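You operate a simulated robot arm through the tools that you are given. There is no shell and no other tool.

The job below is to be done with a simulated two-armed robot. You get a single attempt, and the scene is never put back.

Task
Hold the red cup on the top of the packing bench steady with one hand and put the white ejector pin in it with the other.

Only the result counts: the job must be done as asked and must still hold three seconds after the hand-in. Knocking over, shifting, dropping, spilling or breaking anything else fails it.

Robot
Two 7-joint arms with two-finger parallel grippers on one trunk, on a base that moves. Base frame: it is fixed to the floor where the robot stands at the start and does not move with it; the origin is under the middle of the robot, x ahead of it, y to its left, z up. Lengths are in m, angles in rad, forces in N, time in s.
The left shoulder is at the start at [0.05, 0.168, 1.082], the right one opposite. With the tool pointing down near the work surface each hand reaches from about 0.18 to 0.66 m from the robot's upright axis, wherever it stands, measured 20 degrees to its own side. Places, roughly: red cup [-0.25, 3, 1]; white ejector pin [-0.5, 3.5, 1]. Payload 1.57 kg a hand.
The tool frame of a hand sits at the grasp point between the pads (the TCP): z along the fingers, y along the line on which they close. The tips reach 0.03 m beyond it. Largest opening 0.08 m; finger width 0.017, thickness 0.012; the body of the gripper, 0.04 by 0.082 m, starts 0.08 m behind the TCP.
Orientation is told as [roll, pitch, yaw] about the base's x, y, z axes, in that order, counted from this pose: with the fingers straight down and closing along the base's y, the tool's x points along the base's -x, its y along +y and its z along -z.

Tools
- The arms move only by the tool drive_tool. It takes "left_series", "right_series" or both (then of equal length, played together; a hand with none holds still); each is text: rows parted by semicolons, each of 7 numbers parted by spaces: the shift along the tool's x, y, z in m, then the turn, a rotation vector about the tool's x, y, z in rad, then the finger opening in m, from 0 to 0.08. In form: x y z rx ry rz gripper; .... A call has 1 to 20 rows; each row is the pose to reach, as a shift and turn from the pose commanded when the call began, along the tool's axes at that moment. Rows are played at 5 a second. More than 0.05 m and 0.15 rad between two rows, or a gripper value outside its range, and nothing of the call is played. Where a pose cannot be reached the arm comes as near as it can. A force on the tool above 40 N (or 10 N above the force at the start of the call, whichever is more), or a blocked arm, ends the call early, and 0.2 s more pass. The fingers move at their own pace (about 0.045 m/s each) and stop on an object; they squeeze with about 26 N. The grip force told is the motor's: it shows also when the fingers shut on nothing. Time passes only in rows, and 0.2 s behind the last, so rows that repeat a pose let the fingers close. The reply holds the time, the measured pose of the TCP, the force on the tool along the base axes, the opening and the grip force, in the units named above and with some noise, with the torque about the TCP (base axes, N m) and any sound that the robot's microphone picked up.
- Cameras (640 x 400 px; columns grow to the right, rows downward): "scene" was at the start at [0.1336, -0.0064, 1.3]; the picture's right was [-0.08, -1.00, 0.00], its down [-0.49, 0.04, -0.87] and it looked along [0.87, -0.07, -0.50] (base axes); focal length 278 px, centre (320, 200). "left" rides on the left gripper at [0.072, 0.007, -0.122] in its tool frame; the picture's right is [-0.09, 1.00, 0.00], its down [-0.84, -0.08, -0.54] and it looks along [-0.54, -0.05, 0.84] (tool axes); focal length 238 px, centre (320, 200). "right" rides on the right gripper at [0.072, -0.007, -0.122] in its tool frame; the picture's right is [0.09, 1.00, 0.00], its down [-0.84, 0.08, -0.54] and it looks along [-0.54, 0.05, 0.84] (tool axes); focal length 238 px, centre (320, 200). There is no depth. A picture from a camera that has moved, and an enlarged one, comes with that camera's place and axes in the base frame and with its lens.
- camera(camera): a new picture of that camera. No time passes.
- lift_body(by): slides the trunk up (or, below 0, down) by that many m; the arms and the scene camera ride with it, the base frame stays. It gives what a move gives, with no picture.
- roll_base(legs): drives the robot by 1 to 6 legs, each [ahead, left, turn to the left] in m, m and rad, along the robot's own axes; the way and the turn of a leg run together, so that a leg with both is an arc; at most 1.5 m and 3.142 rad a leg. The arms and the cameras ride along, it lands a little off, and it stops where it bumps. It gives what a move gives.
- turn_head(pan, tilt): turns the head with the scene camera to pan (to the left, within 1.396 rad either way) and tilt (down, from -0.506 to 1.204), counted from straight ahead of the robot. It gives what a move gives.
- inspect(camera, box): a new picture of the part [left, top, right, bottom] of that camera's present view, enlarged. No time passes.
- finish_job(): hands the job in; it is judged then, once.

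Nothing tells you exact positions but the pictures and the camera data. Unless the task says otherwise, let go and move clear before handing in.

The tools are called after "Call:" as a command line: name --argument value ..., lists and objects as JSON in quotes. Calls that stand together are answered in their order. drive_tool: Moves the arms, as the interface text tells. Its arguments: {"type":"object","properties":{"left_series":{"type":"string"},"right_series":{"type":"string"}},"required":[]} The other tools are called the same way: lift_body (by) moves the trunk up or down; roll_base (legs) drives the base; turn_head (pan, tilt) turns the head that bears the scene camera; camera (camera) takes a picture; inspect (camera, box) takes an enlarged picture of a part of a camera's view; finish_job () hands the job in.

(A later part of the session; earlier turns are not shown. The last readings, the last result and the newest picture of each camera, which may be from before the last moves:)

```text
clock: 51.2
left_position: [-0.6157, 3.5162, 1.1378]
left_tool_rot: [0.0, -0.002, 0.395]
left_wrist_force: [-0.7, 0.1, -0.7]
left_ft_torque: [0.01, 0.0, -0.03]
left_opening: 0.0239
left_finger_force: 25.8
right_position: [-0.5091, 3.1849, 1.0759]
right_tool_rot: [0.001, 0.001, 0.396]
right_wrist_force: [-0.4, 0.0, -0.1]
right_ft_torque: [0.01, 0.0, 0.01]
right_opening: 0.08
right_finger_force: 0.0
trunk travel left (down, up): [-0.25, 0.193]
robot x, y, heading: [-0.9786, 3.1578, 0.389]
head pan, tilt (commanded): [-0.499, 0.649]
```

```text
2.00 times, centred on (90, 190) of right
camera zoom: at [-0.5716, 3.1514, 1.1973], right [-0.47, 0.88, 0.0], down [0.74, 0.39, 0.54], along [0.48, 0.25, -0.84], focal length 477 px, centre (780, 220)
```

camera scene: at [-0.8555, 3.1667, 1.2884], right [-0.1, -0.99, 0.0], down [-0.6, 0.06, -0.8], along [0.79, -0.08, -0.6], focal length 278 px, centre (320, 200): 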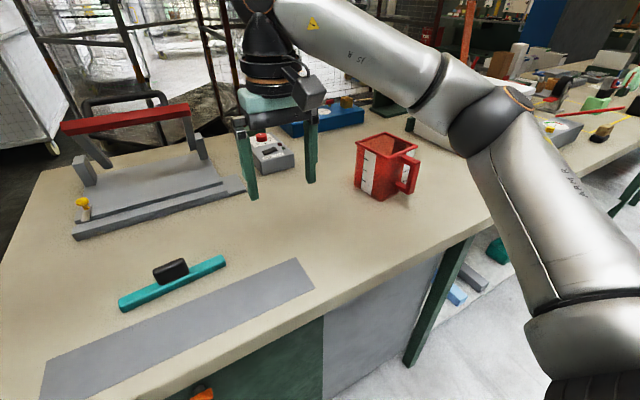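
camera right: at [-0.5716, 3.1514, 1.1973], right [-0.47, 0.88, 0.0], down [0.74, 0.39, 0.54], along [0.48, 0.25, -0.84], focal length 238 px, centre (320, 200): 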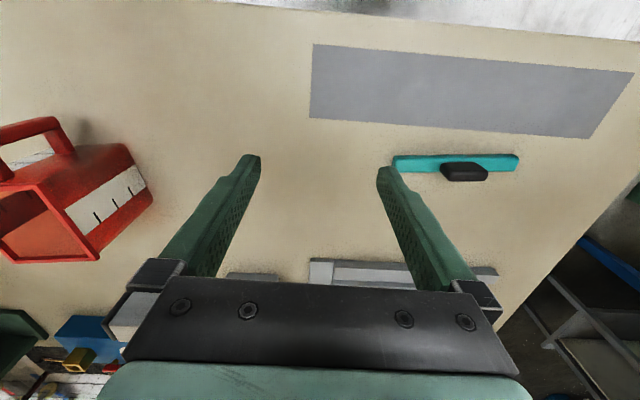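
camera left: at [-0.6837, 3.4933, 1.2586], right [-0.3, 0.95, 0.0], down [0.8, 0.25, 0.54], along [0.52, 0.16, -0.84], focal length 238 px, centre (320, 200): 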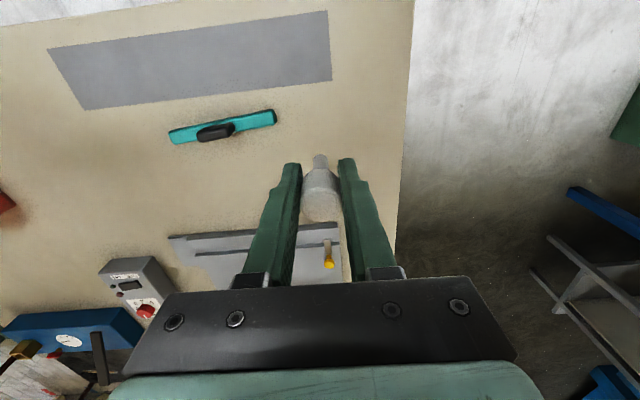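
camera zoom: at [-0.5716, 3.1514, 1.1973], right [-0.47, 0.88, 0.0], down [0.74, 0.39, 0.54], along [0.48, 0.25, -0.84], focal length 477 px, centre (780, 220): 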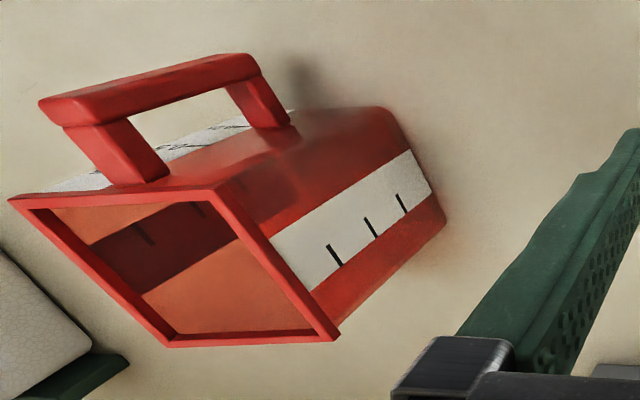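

I now have the cup well measured. It's a 0.1 m square cup with its rim at z≈1.0 and its centre at about (-0.282, 2.950), turned to about 32°, with the handle facing my side of the bench near (-0.36, 2.90). I'll back off 0.25 m and slide right 0.49 m to stand in front of it.

Call:
roll_base --legs '[[-0.25, 0, 0], [0, -0.49, 0]]'

Call:
turn_head --pan 0.0 --tilt 0.6

Call:
camera --camera "scene"

Call:
camera --camera "left"

```text
clock: 57.4
left_position: [-0.6618, 2.9709, 1.1383]
left_tool_rot: [-0.001, -0.002, 0.391]
left_wrist_force: [-0.9, 0.0, -0.8]
left_ft_torque: [-0.02, 0.03, 0.0]
left_opening: 0.0235
left_finger_force: 25.9
right_position: [-0.5568, 2.6404, 1.0758]
right_tool_rot: [0.0, -0.001, 0.392]
right_wrist_force: [-0.2, -0.5, 0.5]
right_ft_torque: [0.0, -0.04, 0.0]
right_opening: 0.0798
right_finger_force: 0.0
trunk travel left (down, up): [-0.25, 0.193]
robot x, y, heading: [-1.0333, 2.6166, 0.392]
head pan, tilt (commanded): [-0.499, 0.649]
```

```text
clock: 58.3
left_position: [-0.6618, 2.9698, 1.1375]
left_tool_rot: [0.0, -0.002, 0.391]
left_wrist_force: [-0.6, 0.3, -0.9]
left_ft_torque: [-0.02, 0.0, 0.0]
left_opening: 0.024
left_finger_force: 26.1
right_position: [-0.5575, 2.6412, 1.0746]
right_tool_rot: [-0.001, -0.001, 0.391]
right_wrist_force: [0.4, 0.5, -0.1]
right_ft_torque: [-0.01, 0.01, -0.01]
right_opening: 0.08
right_finger_force: 0.1
trunk travel left (down, up): [-0.25, 0.193]
robot x, y, heading: [-1.0303, 2.6202, 0.391]
head pan, tilt (commanded): [0.0, 0.6]
```

```text
taken
camera scene: at [-0.908, 2.6661, 1.2927], right [0.38, -0.92, 0.0], down [-0.52, -0.22, -0.82], along [0.76, 0.31, -0.57], focal length 278 px, centre (320, 200)
```

scene: 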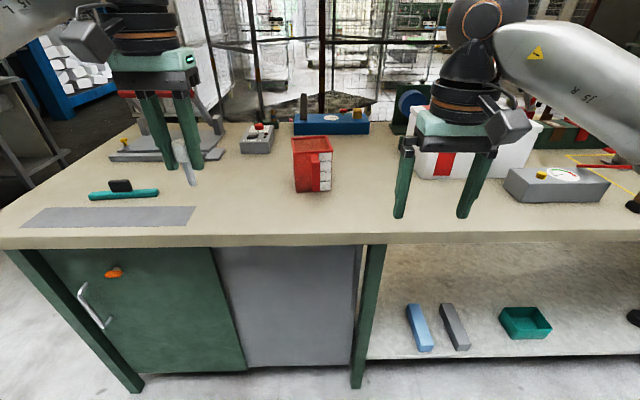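

```text
taken
camera left: at [-0.7307, 2.9495, 1.2584], right [-0.29, 0.96, 0.0], down [0.8, 0.25, 0.54], along [0.52, 0.16, -0.84], focal length 238 px, centre (320, 200)
```

left: 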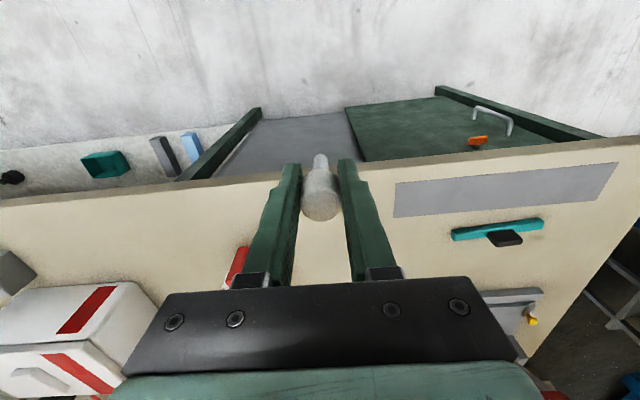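

I'm in front of the cup at about 0.82 m, and the pin is still held in the left hand. Here, clear of the bench, I'll pitch the right hand's fingers 45° forward and yaw it about 0.16 to match the cup, so that it can take the handle without blocking the space above.

Call:
drive_tool --right_series "0 0 0 -0.0105 -0.1308 -0.0253 0.08; 0 0 0 -0.021 -0.2615 -0.0506 0.08; 0 0 0 -0.0315 -0.3923 -0.0759 0.08; 0 0 0 -0.0419 -0.523 -0.1012 0.08; 0 0 0 -0.0524 -0.6538 -0.1265 0.08; 0 0 0 -0.0629 -0.7845 -0.1518 0.08; 0 0 0 -0.0629 -0.7845 -0.1518 0.08"

Call:
camera --camera "scene"

Call:
camera --camera "right"

```text
clock: 59.9
left_position: [-0.662, 2.971, 1.1382]
left_tool_rot: [0.001, -0.001, 0.39]
left_wrist_force: [0.3, 0.4, -0.8]
left_ft_torque: [-0.05, 0.03, -0.01]
left_opening: 0.024
left_finger_force: 26.0
right_position: [-0.5569, 2.64, 1.0762]
right_tool_rot: [0.0, -0.789, 0.553]
right_wrist_force: [0.2, 0.2, -0.3]
right_ft_torque: [0.01, -0.01, 0.03]
right_opening: 0.08
right_finger_force: 0.0
trunk travel left (down, up): [-0.25, 0.193]
robot x, y, heading: [-1.0319, 2.6196, 0.386]
head pan, tilt (commanded): [0.0, 0.6]
```

```text
taken
camera scene: at [-0.908, 2.6662, 1.2927], right [0.38, -0.92, 0.0], down [-0.52, -0.22, -0.83], along [0.76, 0.31, -0.56], focal length 278 px, centre (320, 200)
```

scene: 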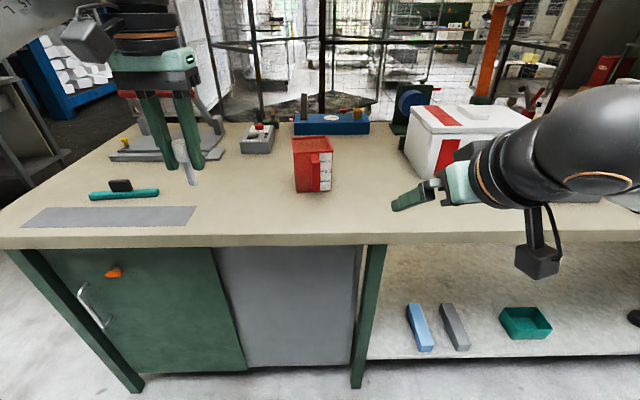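

```text
taken
camera right: at [-0.6689, 2.5632, 1.1106], right [-0.58, 0.81, -0.07], down [0.13, 0.17, 0.98], along [0.81, 0.55, -0.21], focal length 238 px, centre (320, 200)
```

right: 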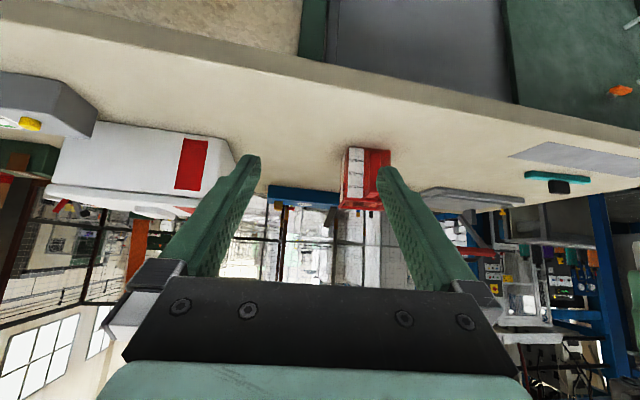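

The right hand now points forward and down at 45°, yawed to 0.553 as I wanted. I'll drive 0.25 m ahead to the same safe distance from the bench as before.

Call:
roll_base --legs '[[0.25, 0, 0]]'

Call:
turn_head --pan 0.0 --tilt 0.75

Call:
camera --camera "scene"

Call:
camera --camera "right"

Call:
camera --camera "left"

```text
clock: 61.7
left_position: [-0.4327, 3.066, 1.1377]
left_tool_rot: [0.0, -0.002, 0.393]
left_wrist_force: [0.2, -1.2, -1.7]
left_ft_torque: [0.0, -0.01, 0.0]
left_opening: 0.0239
left_finger_force: 26.1
right_position: [-0.3271, 2.7355, 1.0745]
right_tool_rot: [-0.001, -0.787, 0.55]
right_wrist_force: [-0.7, -0.1, -0.3]
right_ft_torque: [0.0, -0.01, 0.04]
right_opening: 0.08
right_finger_force: 0.0
trunk travel left (down, up): [-0.25, 0.193]
robot x, y, heading: [-0.8022, 2.7096, 0.396]
head pan, tilt (commanded): [0.0, 0.6]
```

```text
clock: 62.4
left_position: [-0.4316, 3.0653, 1.1377]
left_tool_rot: [0.0, -0.004, 0.389]
left_wrist_force: [0.1, -0.6, -1.0]
left_ft_torque: [0.02, 0.03, 0.04]
left_opening: 0.0237
left_finger_force: 25.7
right_position: [-0.3278, 2.7351, 1.0747]
right_tool_rot: [0.001, -0.787, 0.551]
right_wrist_force: [0.5, 0.4, -0.1]
right_ft_torque: [0.02, -0.01, -0.01]
right_opening: 0.0802
right_finger_force: 0.0
trunk travel left (down, up): [-0.25, 0.193]
robot x, y, heading: [-0.7981, 2.7089, 0.389]
head pan, tilt (commanded): [0.0, 0.75]
```

```text
taken
camera scene: at [-0.6841, 2.7585, 1.2799], right [0.38, -0.92, 0.0], down [-0.63, -0.26, -0.73], along [0.68, 0.28, -0.68], focal length 278 px, centre (320, 200)
```

scene: 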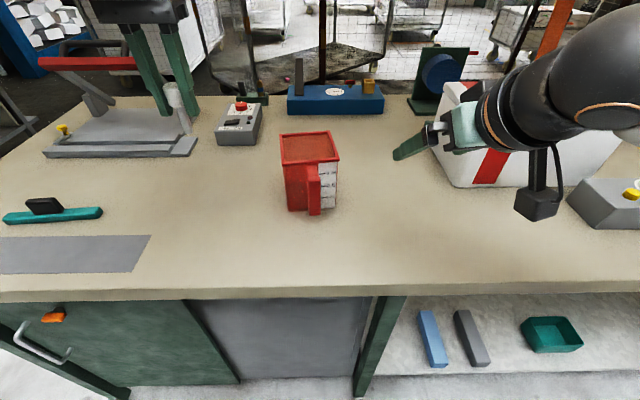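

```text
taken
camera right: at [-0.4399, 2.6578, 1.1107], right [-0.58, 0.81, -0.07], down [0.14, 0.17, 0.98], along [0.81, 0.55, -0.21], focal length 238 px, centre (320, 200)
```

right: 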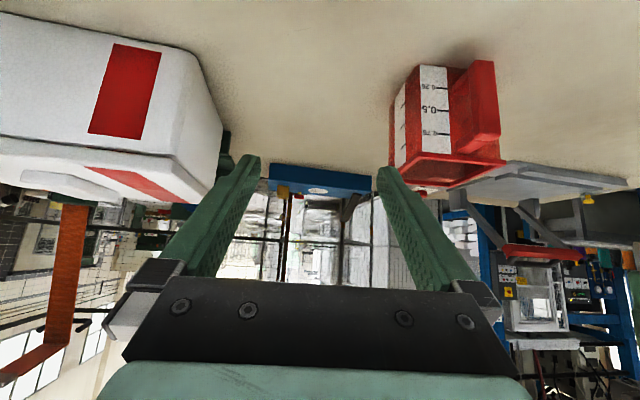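

```text
taken
camera left: at [-0.5018, 3.044, 1.2585], right [-0.29, 0.96, 0.0], down [0.8, 0.25, 0.54], along [0.52, 0.16, -0.84], focal length 238 px, centre (320, 200)
```

left: 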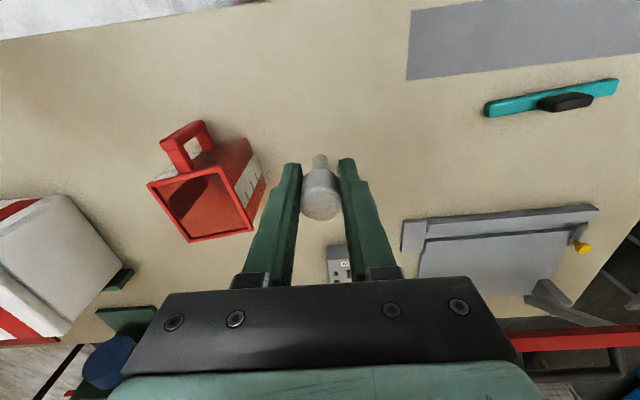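

Call:
inspect --camera "scene" --box '[250, 110, 370, 230]'

Call:
inspect --camera "left" --box '[130, 100, 290, 260]'

Call:
inspect --camera "right" --box '[370, 40, 530, 200]'

```text
3.33 times, centred on (310, 170) of scene
camera zoom: at [-0.6841, 2.7585, 1.2799], right [0.38, -0.92, 0.0], down [-0.63, -0.26, -0.73], along [0.68, 0.28, -0.68], focal length 926 px, centre (353, 300)
```

zoom: 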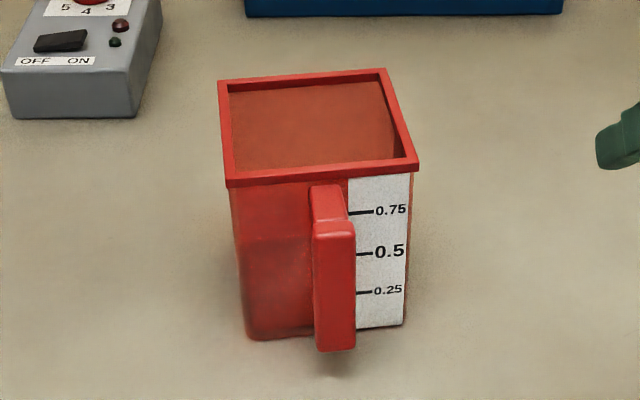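

```text
2.50 times, centred on (210, 180) of left
camera zoom: at [-0.5018, 3.044, 1.2585], right [-0.29, 0.96, 0.0], down [0.8, 0.25, 0.54], along [0.52, 0.16, -0.84], focal length 596 px, centre (595, 250)
```

zoom: 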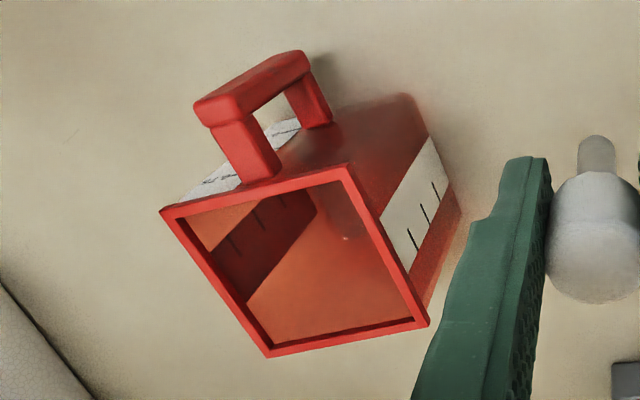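

```text
2.50 times, centred on (450, 120) of right
camera zoom: at [-0.4399, 2.6578, 1.1107], right [-0.58, 0.81, -0.07], down [0.14, 0.17, 0.98], along [0.81, 0.55, -0.21], focal length 596 px, centre (-5, 400)
```

zoom: 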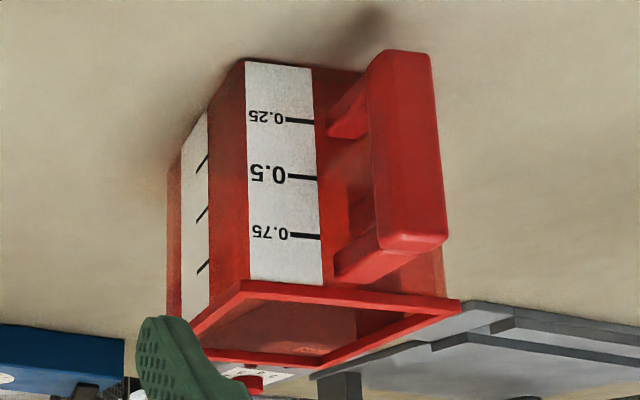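

The cup and handle are visible in all three cameras. I'll enlarge the handle to triangulate the grip bar precisely.

Call:
inspect --camera "left" --box '[150, 110, 230, 160]'

Call:
inspect --camera "scene" --box '[270, 125, 350, 225]'

```text
8.00 times, centred on (190, 135) of left
camera zoom: at [-0.5018, 3.044, 1.2585], right [-0.29, 0.96, 0.0], down [0.8, 0.25, 0.54], along [0.52, 0.16, -0.84], focal length 1907 px, centre (1360, 720)
```

zoom: 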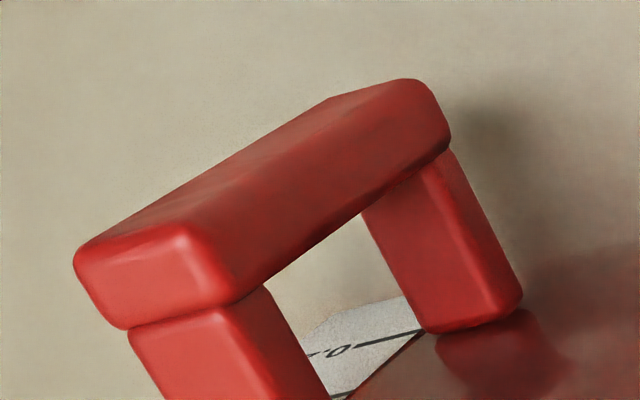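

```text
4.00 times, centred on (310, 175) of scene
camera zoom: at [-0.6841, 2.7585, 1.2799], right [0.38, -0.92, 0.0], down [-0.63, -0.26, -0.73], along [0.68, 0.28, -0.68], focal length 1112 px, centre (360, 300)
```

zoom: 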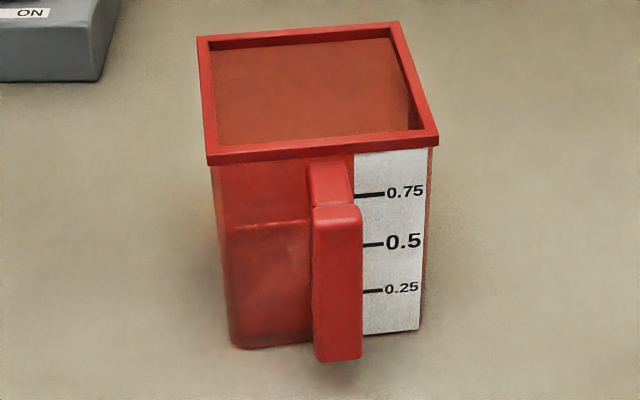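

The handle bar's centre comes out at about (-0.356, 2.906), spanning z 0.90–0.99 and roughly 0.02 m wide, and the tool's yaw matches the cup. I'll bring the right hand to a pre-grasp 9 cm short of the bar along its pointing direction, with the fingers open.

Call:
drive_tool --right_series "0 0.04 0 0 0 0 0.08; 0 0.08 0 0 0 0 0.08; 0 0.12 0 0 0 0 0.08; 0 0.1604 0 0 0 0 0.08; 0.0227 0.1604 0.024 0 0 0 0.08; 0.0453 0.1604 0.0481 0 0 0 0.08; 0.0453 0.1604 0.0481 0 0 0 0.08"

Call:
camera --camera "scene"

Call:
camera --camera "right"

Call:
camera --camera "left"

```text
clock: 64.0
left_position: [-0.4328, 3.0654, 1.1383]
left_tool_rot: [0.0, -0.004, 0.391]
left_wrist_force: [0.5, -1.1, -0.7]
left_ft_torque: [0.03, 0.0, -0.02]
left_opening: 0.0239
left_finger_force: 26.0
right_position: [-0.4108, 2.8734, 1.0085]
right_tool_rot: [-0.001, -0.788, 0.551]
right_wrist_force: [-0.4, 0.2, -0.8]
right_ft_torque: [0.02, 0.02, -0.03]
right_opening: 0.0797
right_finger_force: 0.1
trunk travel left (down, up): [-0.25, 0.193]
robot x, y, heading: [-0.8009, 2.7119, 0.395]
head pan, tilt (commanded): [0.0, 0.75]
```

```text
taken
camera scene: at [-0.6842, 2.7585, 1.2798], right [0.38, -0.92, 0.0], down [-0.63, -0.26, -0.73], along [0.68, 0.28, -0.68], focal length 278 px, centre (320, 200)
```

scene: 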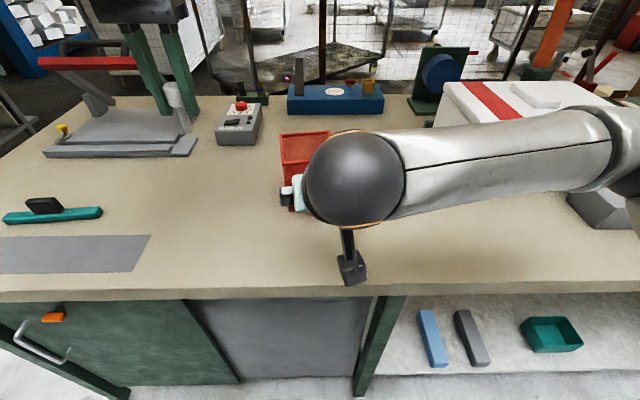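

```text
taken
camera right: at [-0.5225, 2.795, 1.0443], right [-0.58, 0.81, -0.07], down [0.14, 0.17, 0.98], along [0.81, 0.55, -0.21], focal length 238 px, centre (320, 200)
```

right: 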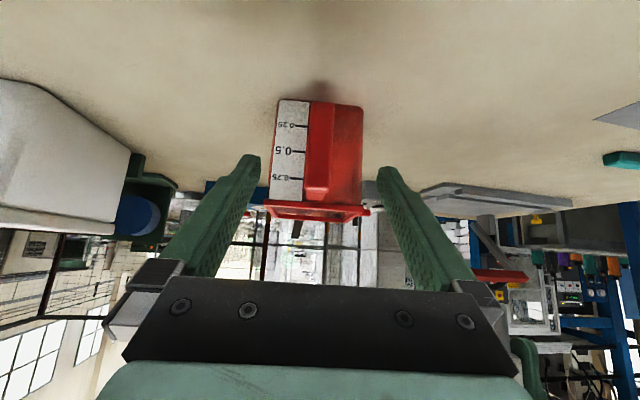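

```text
taken
camera left: at [-0.5019, 3.044, 1.2585], right [-0.29, 0.96, 0.0], down [0.8, 0.25, 0.54], along [0.52, 0.16, -0.84], focal length 238 px, centre (320, 200)
```

left: 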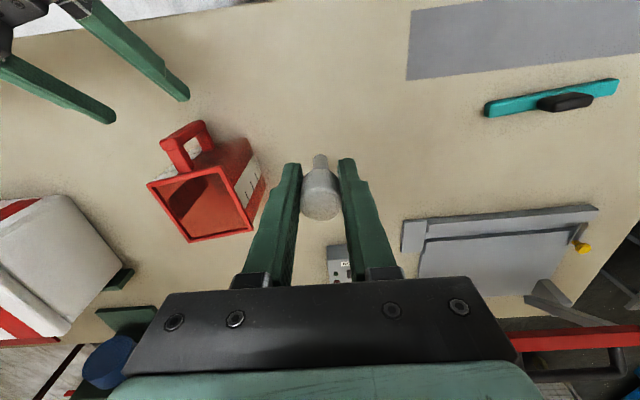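

The fingers are at the pre-grasp and appear centred on the handle. I'll zoom in with the right camera to check the sideways alignment before advancing.

Call:
inspect --camera "right" --box '[230, 80, 410, 230]'

Call:
inspect --camera "left" --box '[60, 40, 260, 200]'

```text
2.67 times, centred on (320, 155) of right
camera zoom: at [-0.5225, 2.795, 1.0443], right [-0.58, 0.81, -0.07], down [0.14, 0.17, 0.98], along [0.81, 0.55, -0.21], focal length 636 px, centre (320, 320)
```

zoom: 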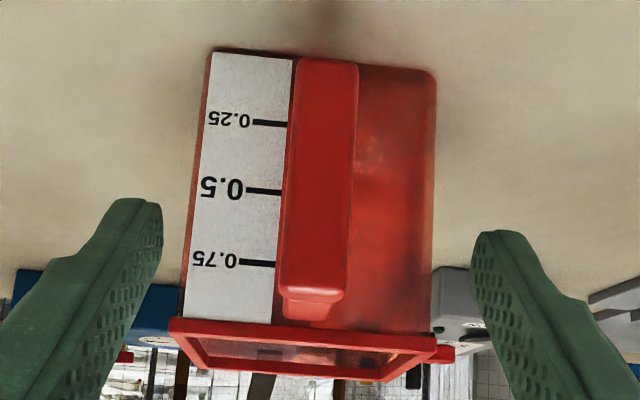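

```text
2.50 times, centred on (160, 120) of left
camera zoom: at [-0.5019, 3.044, 1.2585], right [-0.29, 0.96, 0.0], down [0.8, 0.25, 0.54], along [0.52, 0.16, -0.84], focal length 596 px, centre (720, 400)
```

zoom: 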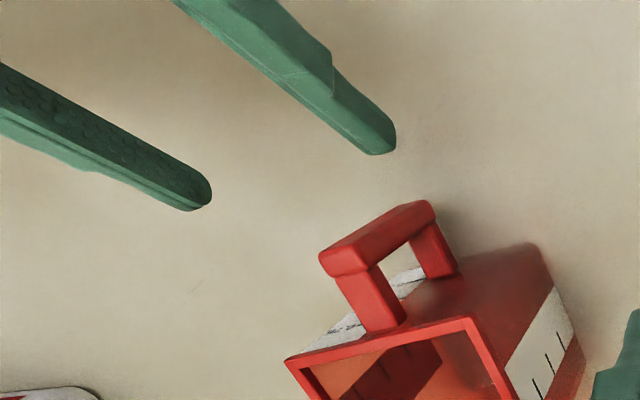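

The bar is centred between the fingers to within a millimetre or two. I'll advance 8.5 cm along the tool axis so the fingers straddle the bar.

Call:
drive_tool --right_series "0 0 0.025 0 0 0 0.08; 0 0 0.05 0 0 0 0.08; 0 0 0.07 0 0 0 0.08; 0 0 0.085 0 0 0 0.08; 0 0 0.085 0 0 0 0.08"

Call:
inspect --camera "left" --box '[60, 40, 260, 200]'

Call:
camera --camera "right"

```text
clock: 65.2
left_position: [-0.4327, 3.066, 1.1374]
left_tool_rot: [0.001, -0.006, 0.391]
left_wrist_force: [-0.5, 0.4, 0.0]
left_ft_torque: [-0.01, 0.0, -0.05]
left_opening: 0.024
left_finger_force: 25.6
right_position: [-0.3586, 2.904, 0.9497]
right_tool_rot: [0.0, -0.787, 0.553]
right_wrist_force: [-0.1, -0.5, 0.3]
right_ft_torque: [0.0, 0.01, 0.02]
right_opening: 0.0798
right_finger_force: 0.0
trunk travel left (down, up): [-0.25, 0.193]
robot x, y, heading: [-0.8001, 2.7147, 0.393]
head pan, tilt (commanded): [0.0, 0.75]
```

```text
2.50 times, centred on (160, 120) of left
camera zoom: at [-0.5018, 3.044, 1.2585], right [-0.29, 0.96, 0.0], down [0.8, 0.25, 0.54], along [0.52, 0.16, -0.84], focal length 596 px, centre (720, 400)
```

zoom: 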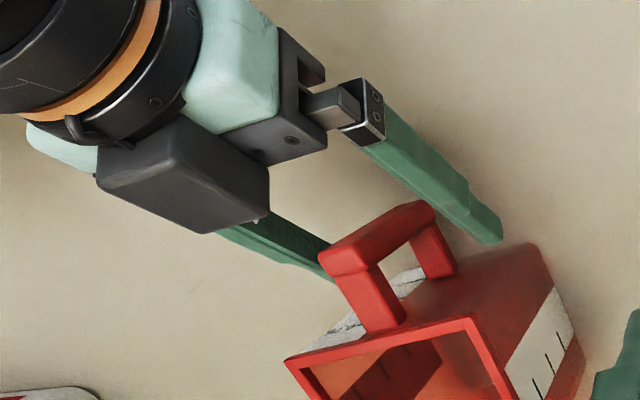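

```text
taken
camera right: at [-0.471, 2.8267, 0.9843], right [-0.58, 0.81, -0.07], down [0.13, 0.17, 0.98], along [0.8, 0.55, -0.21], focal length 238 px, centre (320, 200)
```

right: 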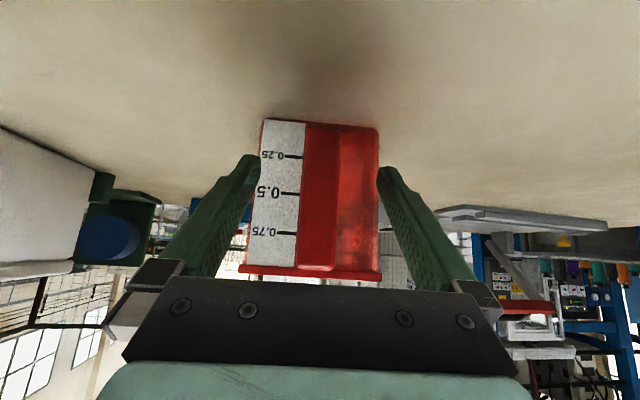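

The fingers straddle the bar with no contact force. I'll close the right gripper gently on the handle.

Call:
drive_tool --right_series "0 0 0 0 0 0 0.06; 0 0 0 0 0 0 0.045; 0 0 0 0 0 0 0.035; 0 0 0 0 0 0 0.03; 0 0 0 0 0 0 0.026; 0 0 0 0 0 0 0.023; 0 0 0 0 0 0 0.021; 0 0 0 0 0 0 0.019; 0 0 0 0 0 0 0.017; 0 0 0 0 0 0 0.012; 0 0 0 0 0 0 0.012"

Call:
camera --camera "left"

Call:
camera --camera "scene"

Call:
camera --camera "right"

```text
clock: 67.6
left_position: [-0.4319, 3.0662, 1.1384]
left_tool_rot: [0.001, -0.005, 0.391]
left_wrist_force: [0.1, 0.3, 0.0]
left_ft_torque: [0.0, 0.05, -0.02]
left_opening: 0.0239
left_finger_force: 26.3
right_position: [-0.3588, 2.9038, 0.9498]
right_tool_rot: [-0.001, -0.787, 0.551]
right_wrist_force: [0.5, 0.4, -0.5]
right_ft_torque: [-0.04, 0.01, -0.03]
right_opening: 0.0215
right_finger_force: 25.8
trunk travel left (down, up): [-0.25, 0.193]
robot x, y, heading: [-0.8009, 2.7128, 0.391]
head pan, tilt (commanded): [0.0, 0.75]
```

```text
taken
camera left: at [-0.5018, 3.044, 1.2585], right [-0.29, 0.96, 0.0], down [0.8, 0.25, 0.54], along [0.52, 0.16, -0.84], focal length 238 px, centre (320, 200)
```

left: 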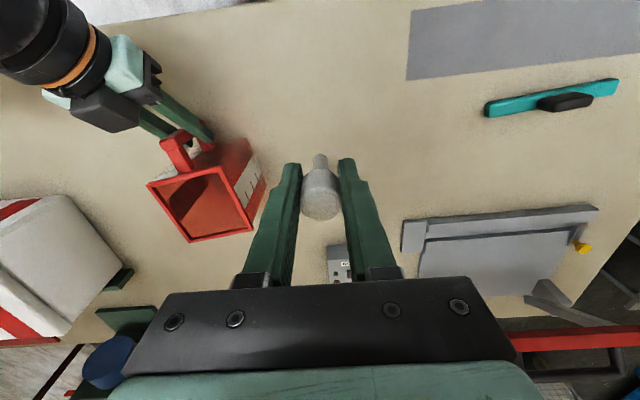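

```text
taken
camera scene: at [-0.6841, 2.7585, 1.2798], right [0.38, -0.92, 0.0], down [-0.63, -0.26, -0.73], along [0.68, 0.28, -0.68], focal length 278 px, centre (320, 200)
```

scene: 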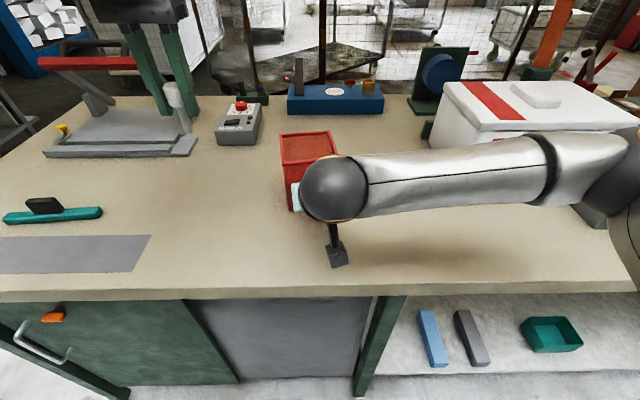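

```text
taken
camera right: at [-0.4711, 2.8266, 0.9844], right [-0.58, 0.81, -0.07], down [0.14, 0.17, 0.98], along [0.81, 0.55, -0.21], focal length 238 px, centre (320, 200)
```

right: 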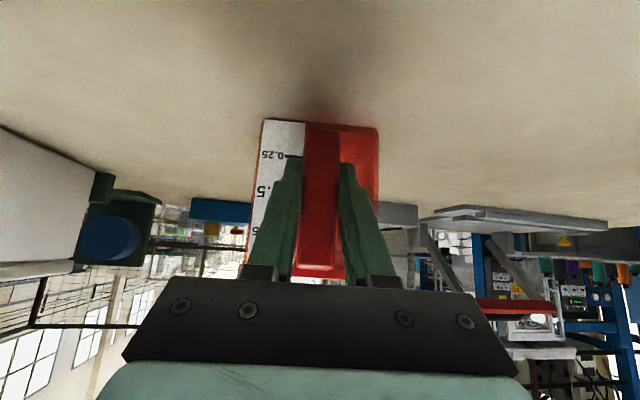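

The right hand now holds the cup's handle (opening 0.0215 m, 26 N) and the cup hasn't moved. I'll yaw the left hand about 1 rad in place, so its camera swings left and clears the right gripper when I insert the pin.

Call:
drive_tool --left_series "0 0 0 0 0 0.143 0; 0 0 0 0 0 0.286 0; 0 0 0 0 0 0.429 0; 0 0 0 0 0 0.572 0; 0 0 0 0 0 0.715 0; 0 0 0 0 0 0.858 0; 0 0 0 0 0 1.0 0; 0 0 0 0 0 1.0 0"

Call:
camera --camera "left"

Call:
camera --camera "scene"

```text
clock: 69.4
left_position: [-0.4779, 3.0063, 1.1084]
left_tool_rot: [0.002, -0.001, -0.607]
left_wrist_force: [0.1, -0.1, -1.0]
left_ft_torque: [0.02, 0.02, 0.03]
left_opening: 0.0233
left_finger_force: 25.2
left hand out of reach, approached as far as the arm can: row 5, 6, 7, 8
right_position: [-0.3586, 2.9037, 0.948]
right_tool_rot: [0.001, -0.786, 0.553]
right_wrist_force: [0.4, -0.4, -0.3]
right_ft_torque: [-0.02, -0.03, -0.04]
right_opening: 0.0215
right_finger_force: 25.5
trunk travel left (down, up): [-0.25, 0.193]
robot x, y, heading: [-0.8023, 2.7118, 0.386]
head pan, tilt (commanded): [0.0, 0.75]
```

```text
taken
camera left: at [-0.5329, 3.0525, 1.2294], right [0.64, 0.76, 0.0], down [0.64, -0.54, 0.54], along [0.42, -0.35, -0.84], focal length 238 px, centre (320, 200)
```

left: 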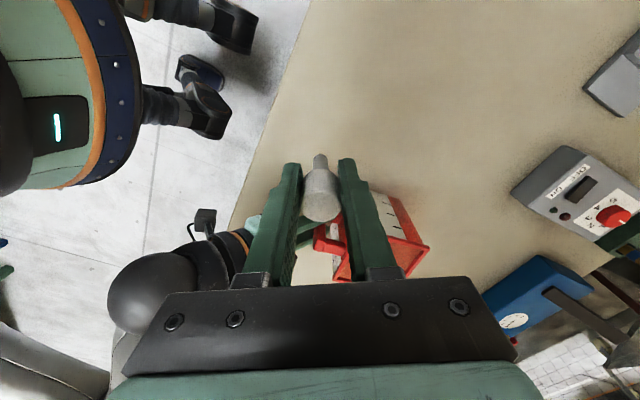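

```text
taken
camera scene: at [-0.6842, 2.7585, 1.2798], right [0.38, -0.92, 0.0], down [-0.63, -0.26, -0.73], along [0.68, 0.28, -0.68], focal length 278 px, centre (320, 200)
```

scene: 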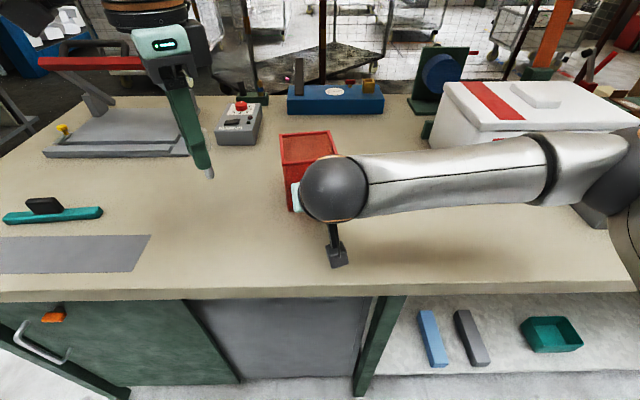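

That much yaw pulled the left hand out of reach, about 7 cm off target, though nothing was touched and the pin is still held. I'll undo half the turn, which was reachable, and check the pose.

Call:
drive_tool --left_series "0 0 0 0 0 -0.14 0; 0 0 0 0 0 -0.28 0; 0 0 0 0 0 -0.42 0; 0 0 0 0 0 -0.5 0; 0 0 0 0 0 -0.5 0"

Call:
camera --camera "left"

Call:
camera --camera "scene"

```text
clock: 70.6
left_position: [-0.4766, 3.0055, 1.1091]
left_tool_rot: [0.002, -0.001, -0.107]
left_wrist_force: [-0.3, 0.5, 0.1]
left_ft_torque: [0.01, 0.01, 0.03]
left_opening: 0.0237
left_finger_force: 25.7
right_position: [-0.3584, 2.9035, 0.949]
right_tool_rot: [0.0, -0.788, 0.552]
right_wrist_force: [0.0, -0.4, 0.8]
right_ft_torque: [-0.01, 0.04, -0.02]
right_opening: 0.0216
right_finger_force: 26.5
trunk travel left (down, up): [-0.25, 0.193]
robot x, y, heading: [-0.7968, 2.7118, 0.39]
head pan, tilt (commanded): [0.0, 0.75]
```

```text
taken
camera left: at [-0.5479, 3.0197, 1.2287], right [0.2, 0.98, 0.0], down [0.82, -0.17, 0.54], along [0.53, -0.11, -0.84], focal length 238 px, centre (320, 200)
```

left: 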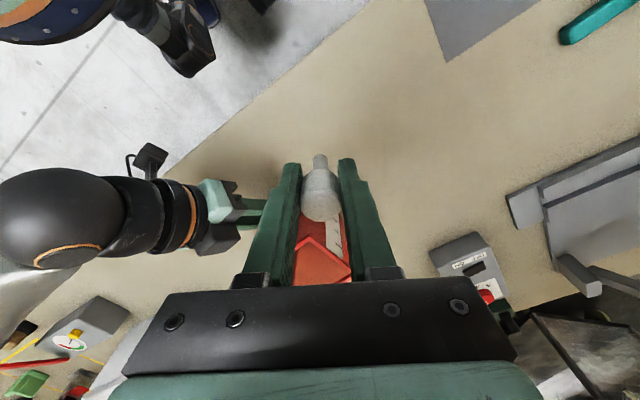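

```text
taken
camera scene: at [-0.6842, 2.7585, 1.2798], right [0.38, -0.92, 0.0], down [-0.63, -0.26, -0.73], along [0.68, 0.28, -0.68], focal length 278 px, centre (320, 200)
```

scene: 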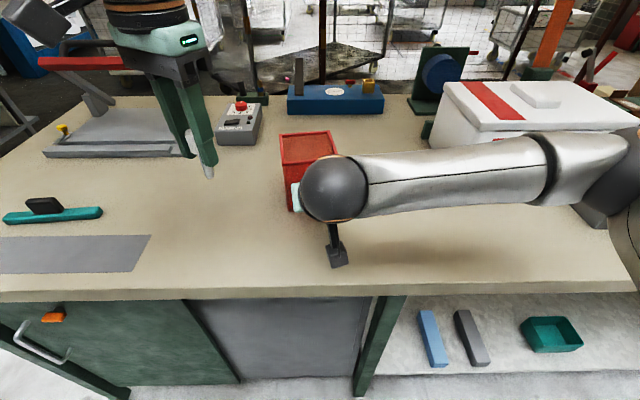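

The left hand is at (-0.477, 3.006, 1.109) with yaw -0.107 and the pin held, and its camera is now off to the side enough to clear the right gripper. Next I'll carry the pin over the cup at z≈1.085, which keeps its tip about 3 cm above the rim.

Call:
drive_tool --left_series "-0.035 -0.005 0.0 0 0 0 0; -0.07 -0.01 0.004 0 0 0 0; -0.105 -0.015 0.008 0 0 0 0; -0.14 -0.02 0.014 0 0 0 0; -0.175 -0.025 0.02 0 0 0 0; -0.2058 -0.0295 0.024 0 0 0 0; -0.2058 -0.0295 0.024 0 0 0 0"

Call:
camera --camera "left"

Call:
camera --camera "scene"

Call:
camera --camera "right"

```text
clock: 72.2
left_position: [-0.304, 2.9412, 1.0756]
left_tool_rot: [0.002, -0.002, -0.109]
left_wrist_force: [0.6, 0.7, -0.5]
left_ft_torque: [-0.01, 0.02, 0.02]
left_opening: 0.0239
left_finger_force: 26.0
left hand out of reach, approached as far as the arm can: row 5, 6, 7
right_position: [-0.3584, 2.9034, 0.949]
right_tool_rot: [0.0, -0.787, 0.554]
right_wrist_force: [-0.8, 0.3, 0.3]
right_ft_torque: [-0.01, -0.01, 0.06]
right_opening: 0.0216
right_finger_force: 25.8
trunk travel left (down, up): [-0.25, 0.193]
robot x, y, heading: [-0.8044, 2.71, 0.391]
head pan, tilt (commanded): [0.0, 0.75]
```

```text
taken
camera left: at [-0.3757, 2.9543, 1.1948], right [0.2, 0.98, 0.0], down [0.82, -0.17, 0.54], along [0.53, -0.11, -0.84], focal length 238 px, centre (320, 200)
```

left: 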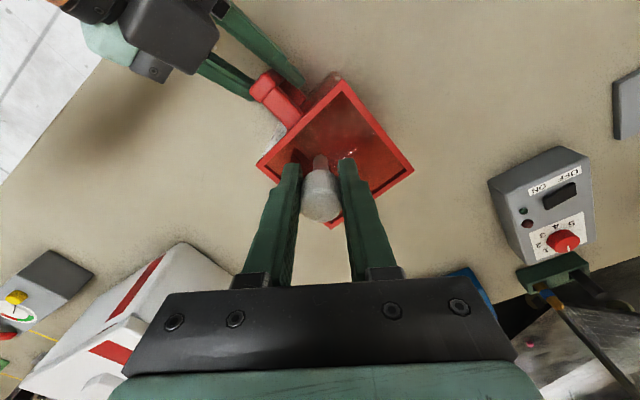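

```text
taken
camera scene: at [-0.6842, 2.7587, 1.2798], right [0.38, -0.92, 0.0], down [-0.63, -0.26, -0.73], along [0.68, 0.28, -0.68], focal length 278 px, centre (320, 200)
```

scene: 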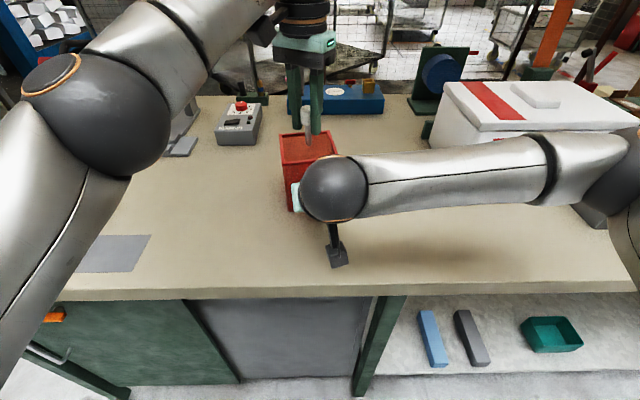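

```text
taken
camera right: at [-0.4712, 2.8268, 0.9844], right [-0.58, 0.81, -0.07], down [0.14, 0.17, 0.98], along [0.81, 0.55, -0.21], focal length 238 px, centre (320, 200)
```

right: 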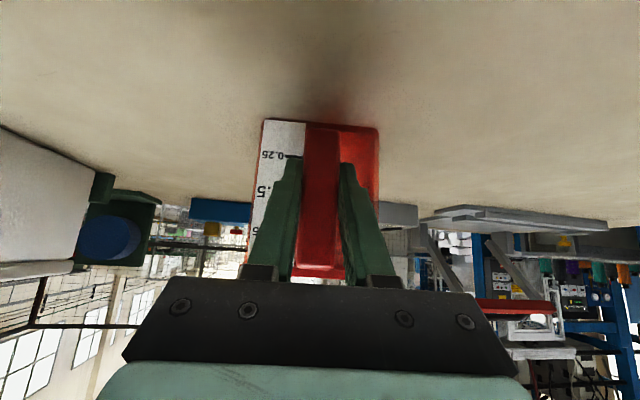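

The left hand is about 2.3 cm on the handle side of the cup's centre at z 1.076, and the pin is over the opening. It should reach further forward as it gets lower, so I'll go down into the cup while easing forward toward the centre.

Call:
drive_tool --left_series "0 0 0.015 0 0 0 0; -0.006 0.0035 0.03 0 0 0 0; -0.014 0.008 0.045 0 0 0 0; -0.021 0.012 0.06 0 0 0 0; -0.0272 0.016 0.07 0 0 0 0; -0.0272 0.016 0.07 0 0 0 0"

Call:
camera --camera "left"

Call:
inspect --camera "scene" --box '[250, 70, 390, 230]'

```text
clock: 73.6
left_position: [-0.2879, 2.9592, 1.0106]
left_tool_rot: [0.002, -0.003, -0.107]
left_wrist_force: [-0.9, -0.3, -0.1]
left_ft_torque: [-0.02, 0.0, 0.02]
left_opening: 0.0238
left_finger_force: 25.7
left hand out of reach, approached as far as the arm can: row 4, 5, 6
right_position: [-0.3577, 2.9033, 0.9479]
right_tool_rot: [0.0, -0.788, 0.552]
right_wrist_force: [-0.7, -0.6, 0.6]
right_ft_torque: [0.02, -0.02, -0.04]
right_opening: 0.0219
right_finger_force: 26.1
trunk travel left (down, up): [-0.25, 0.193]
robot x, y, heading: [-0.8014, 2.7134, 0.394]
head pan, tilt (commanded): [0.0, 0.75]
```

```text
taken
camera left: at [-0.3595, 2.9735, 1.13], right [0.2, 0.98, 0.0], down [0.82, -0.17, 0.55], along [0.53, -0.11, -0.84], focal length 238 px, centre (320, 200)
```

left: 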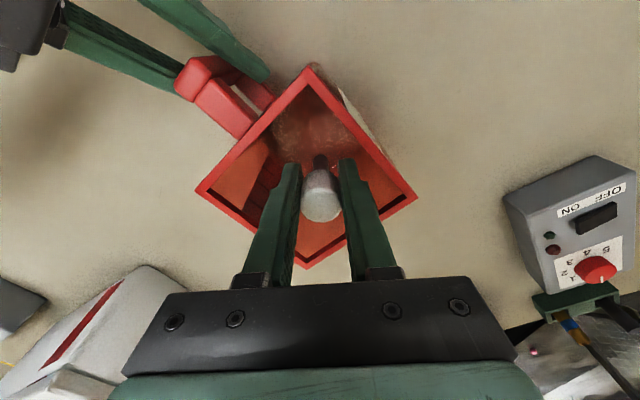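

```text
2.50 times, centred on (320, 150) of scene
camera zoom: at [-0.6842, 2.7585, 1.2798], right [0.38, -0.92, 0.0], down [-0.63, -0.26, -0.73], along [0.68, 0.28, -0.68], focal length 695 px, centre (320, 325)
```

zoom: 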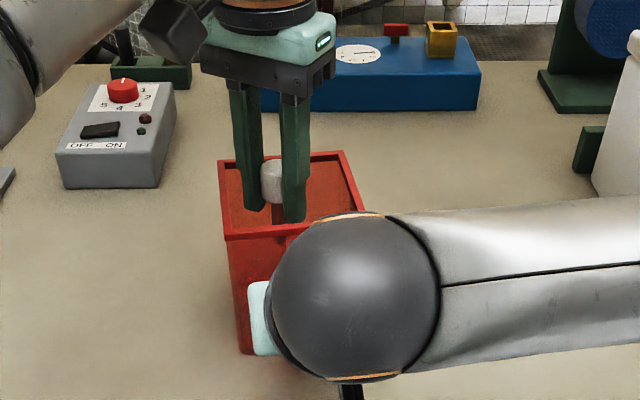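

The pin is now centred inside the cup, with its tip about 4 cm below the rim, and nothing has touched. I'll lower it about 3 cm more, shifting slightly toward the centre.

Call:
drive_tool --left_series "-0.001 -0.003 0.012 0 0 0 0; -0.002 -0.006 0.024 0 0 0 0; -0.002 -0.006 0.034 0 0 0 0; -0.002 -0.006 0.034 0 0 0 0"

Call:
camera --camera "left"

Call:
inspect --camera "scene" --box '[250, 70, 390, 230]'

```text
clock: 74.6
left_position: [-0.2876, 2.9523, 0.9763]
left_tool_rot: [0.002, -0.002, -0.108]
left_wrist_force: [0.1, 0.5, -1.6]
left_ft_torque: [-0.03, 0.0, -0.02]
left_opening: 0.024
left_finger_force: 25.7
right_position: [-0.3584, 2.9041, 0.9483]
right_tool_rot: [0.0, -0.786, 0.552]
right_wrist_force: [-0.9, -0.3, 0.6]
right_ft_torque: [-0.01, -0.01, 0.02]
right_opening: 0.0213
right_finger_force: 25.3
trunk travel left (down, up): [-0.25, 0.193]
robot x, y, heading: [-0.8008, 2.7101, 0.387]
head pan, tilt (commanded): [0.0, 0.75]
```

```text
taken
camera left: at [-0.3579, 2.9669, 1.0965], right [0.2, 0.98, 0.0], down [0.82, -0.17, 0.54], along [0.53, -0.11, -0.84], focal length 238 px, centre (320, 200)
```

left: 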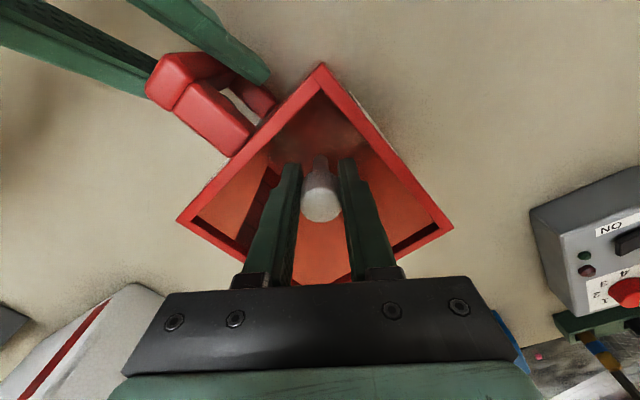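

```text
2.50 times, centred on (320, 150) of scene
camera zoom: at [-0.6841, 2.7585, 1.2798], right [0.38, -0.92, 0.0], down [-0.63, -0.26, -0.73], along [0.68, 0.28, -0.68], focal length 695 px, centre (320, 325)
```

zoom: 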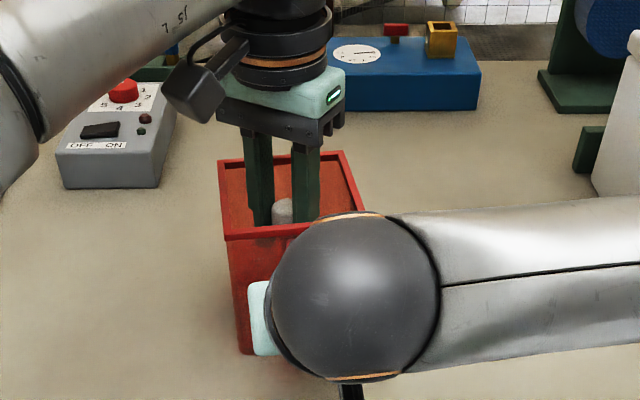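

The pin is deep inside the cup, with its tip about 3 cm off the cup's floor. I'll lower it 1.5 cm more and open the left fingers slightly to release it while the right hand keeps holding the handle.

Call:
drive_tool --left_series "0 0 0.008 0 0 0 0; 0 0 0.015 0 0 0 0; 0 0 0.015 0 0 0 0; 0 0 0.015 0 0 0 0.03; 0 0 0.015 0 0 0 0.038; 0 0 0.015 0 0 0 0.042; 0 0 0.015 0 0 0 0.042; 0 0 0.015 0 0 0 0.042"

Call:
camera --camera "left"

Call:
inspect --camera "scene" --box '[250, 70, 390, 230]'

```text
clock: 76.4
left_position: [-0.2861, 2.9527, 0.9599]
left_tool_rot: [0.002, -0.001, -0.109]
left_wrist_force: [0.0, -0.7, -0.7]
left_ft_torque: [-0.01, 0.0, -0.01]
left_opening: 0.042
left_finger_force: 0.0
right_position: [-0.3598, 2.9044, 0.9493]
right_tool_rot: [0.001, -0.786, 0.551]
right_wrist_force: [-1.1, -0.3, -0.9]
right_ft_torque: [-0.01, -0.04, -0.02]
right_opening: 0.0216
right_finger_force: 26.0
trunk travel left (down, up): [-0.25, 0.193]
robot x, y, heading: [-0.7995, 2.7111, 0.393]
head pan, tilt (commanded): [0.0, 0.75]
```

```text
taken
camera left: at [-0.3577, 2.9672, 1.0815], right [0.2, 0.98, 0.0], down [0.82, -0.17, 0.54], along [0.53, -0.11, -0.84], focal length 238 px, centre (320, 200)
```

left: 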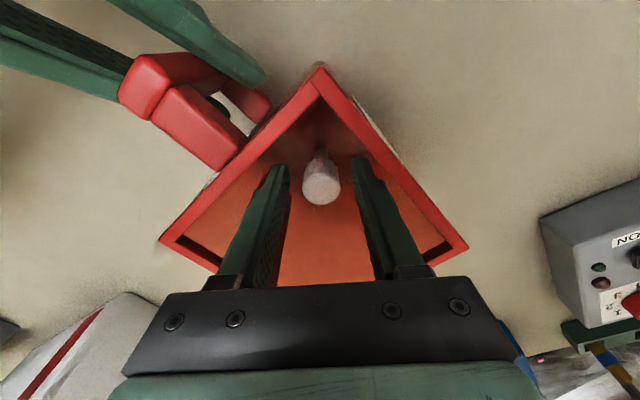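

```text
2.50 times, centred on (320, 150) of scene
camera zoom: at [-0.6841, 2.7585, 1.2798], right [0.38, -0.92, 0.0], down [-0.63, -0.26, -0.73], along [0.68, 0.28, -0.68], focal length 695 px, centre (320, 325)
```

zoom: 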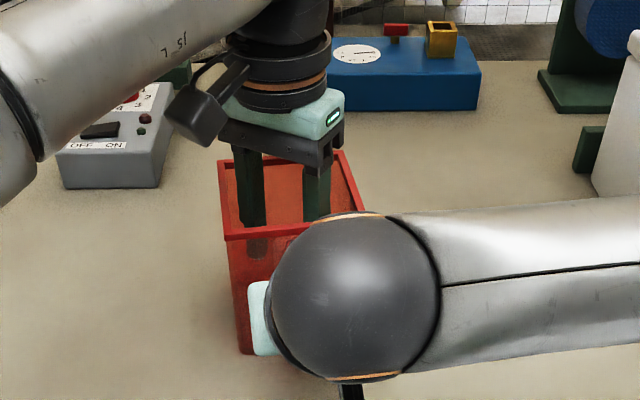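

The pin is released and stands inside the cup, and the cup hasn't shifted. I'll draw the left hand straight up out of the cup, then back and to the left, with the right hand still holding.

Call:
drive_tool --left_series "0 0 -0.02 0 0 0 0.04; 0 0 -0.04 0 0 0 0.04; 0.002 -0.001 -0.06 0 0 0 0.04; 0.008 -0.004 -0.08 0 0 0 0.04; 0.014 -0.004 -0.1 0 0 0 0.04; 0.02 -0.004 -0.12 0 0 0 0.04; 0.02 -0.004 -0.12 0 0 0 0.04"

Call:
camera --camera "left"

Call:
camera --camera "scene"

```text
clock: 78.0
left_position: [-0.3095, 2.9512, 1.0816]
left_tool_rot: [0.003, -0.006, -0.106]
left_wrist_force: [0.5, 0.5, 0.2]
left_ft_torque: [-0.02, -0.03, -0.02]
left_opening: 0.0401
left_finger_force: 0.1
right_position: [-0.3593, 2.9039, 0.9494]
right_tool_rot: [0.0, -0.786, 0.554]
right_wrist_force: [-0.5, -1.4, -0.3]
right_ft_torque: [-0.02, 0.06, -0.02]
right_opening: 0.0218
right_finger_force: 26.5
trunk travel left (down, up): [-0.25, 0.193]
robot x, y, heading: [-0.8012, 2.7097, 0.393]
head pan, tilt (commanded): [0.0, 0.75]
```

```text
taken
camera left: at [-0.3798, 2.9647, 1.2018], right [0.2, 0.98, 0.0], down [0.82, -0.17, 0.55], along [0.54, -0.11, -0.84], focal length 238 px, centre (320, 200)
```

left: 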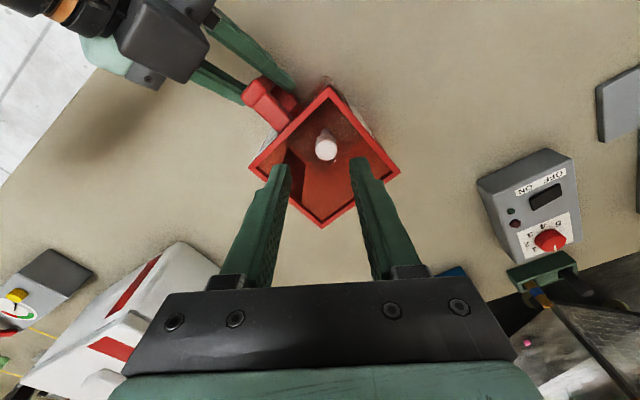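

```text
taken
camera scene: at [-0.6842, 2.7585, 1.2798], right [0.38, -0.92, 0.0], down [-0.63, -0.26, -0.73], along [0.68, 0.28, -0.68], focal length 278 px, centre (320, 200)
```

scene: 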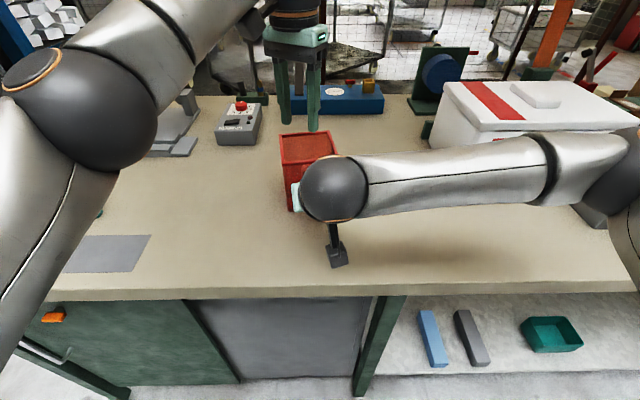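

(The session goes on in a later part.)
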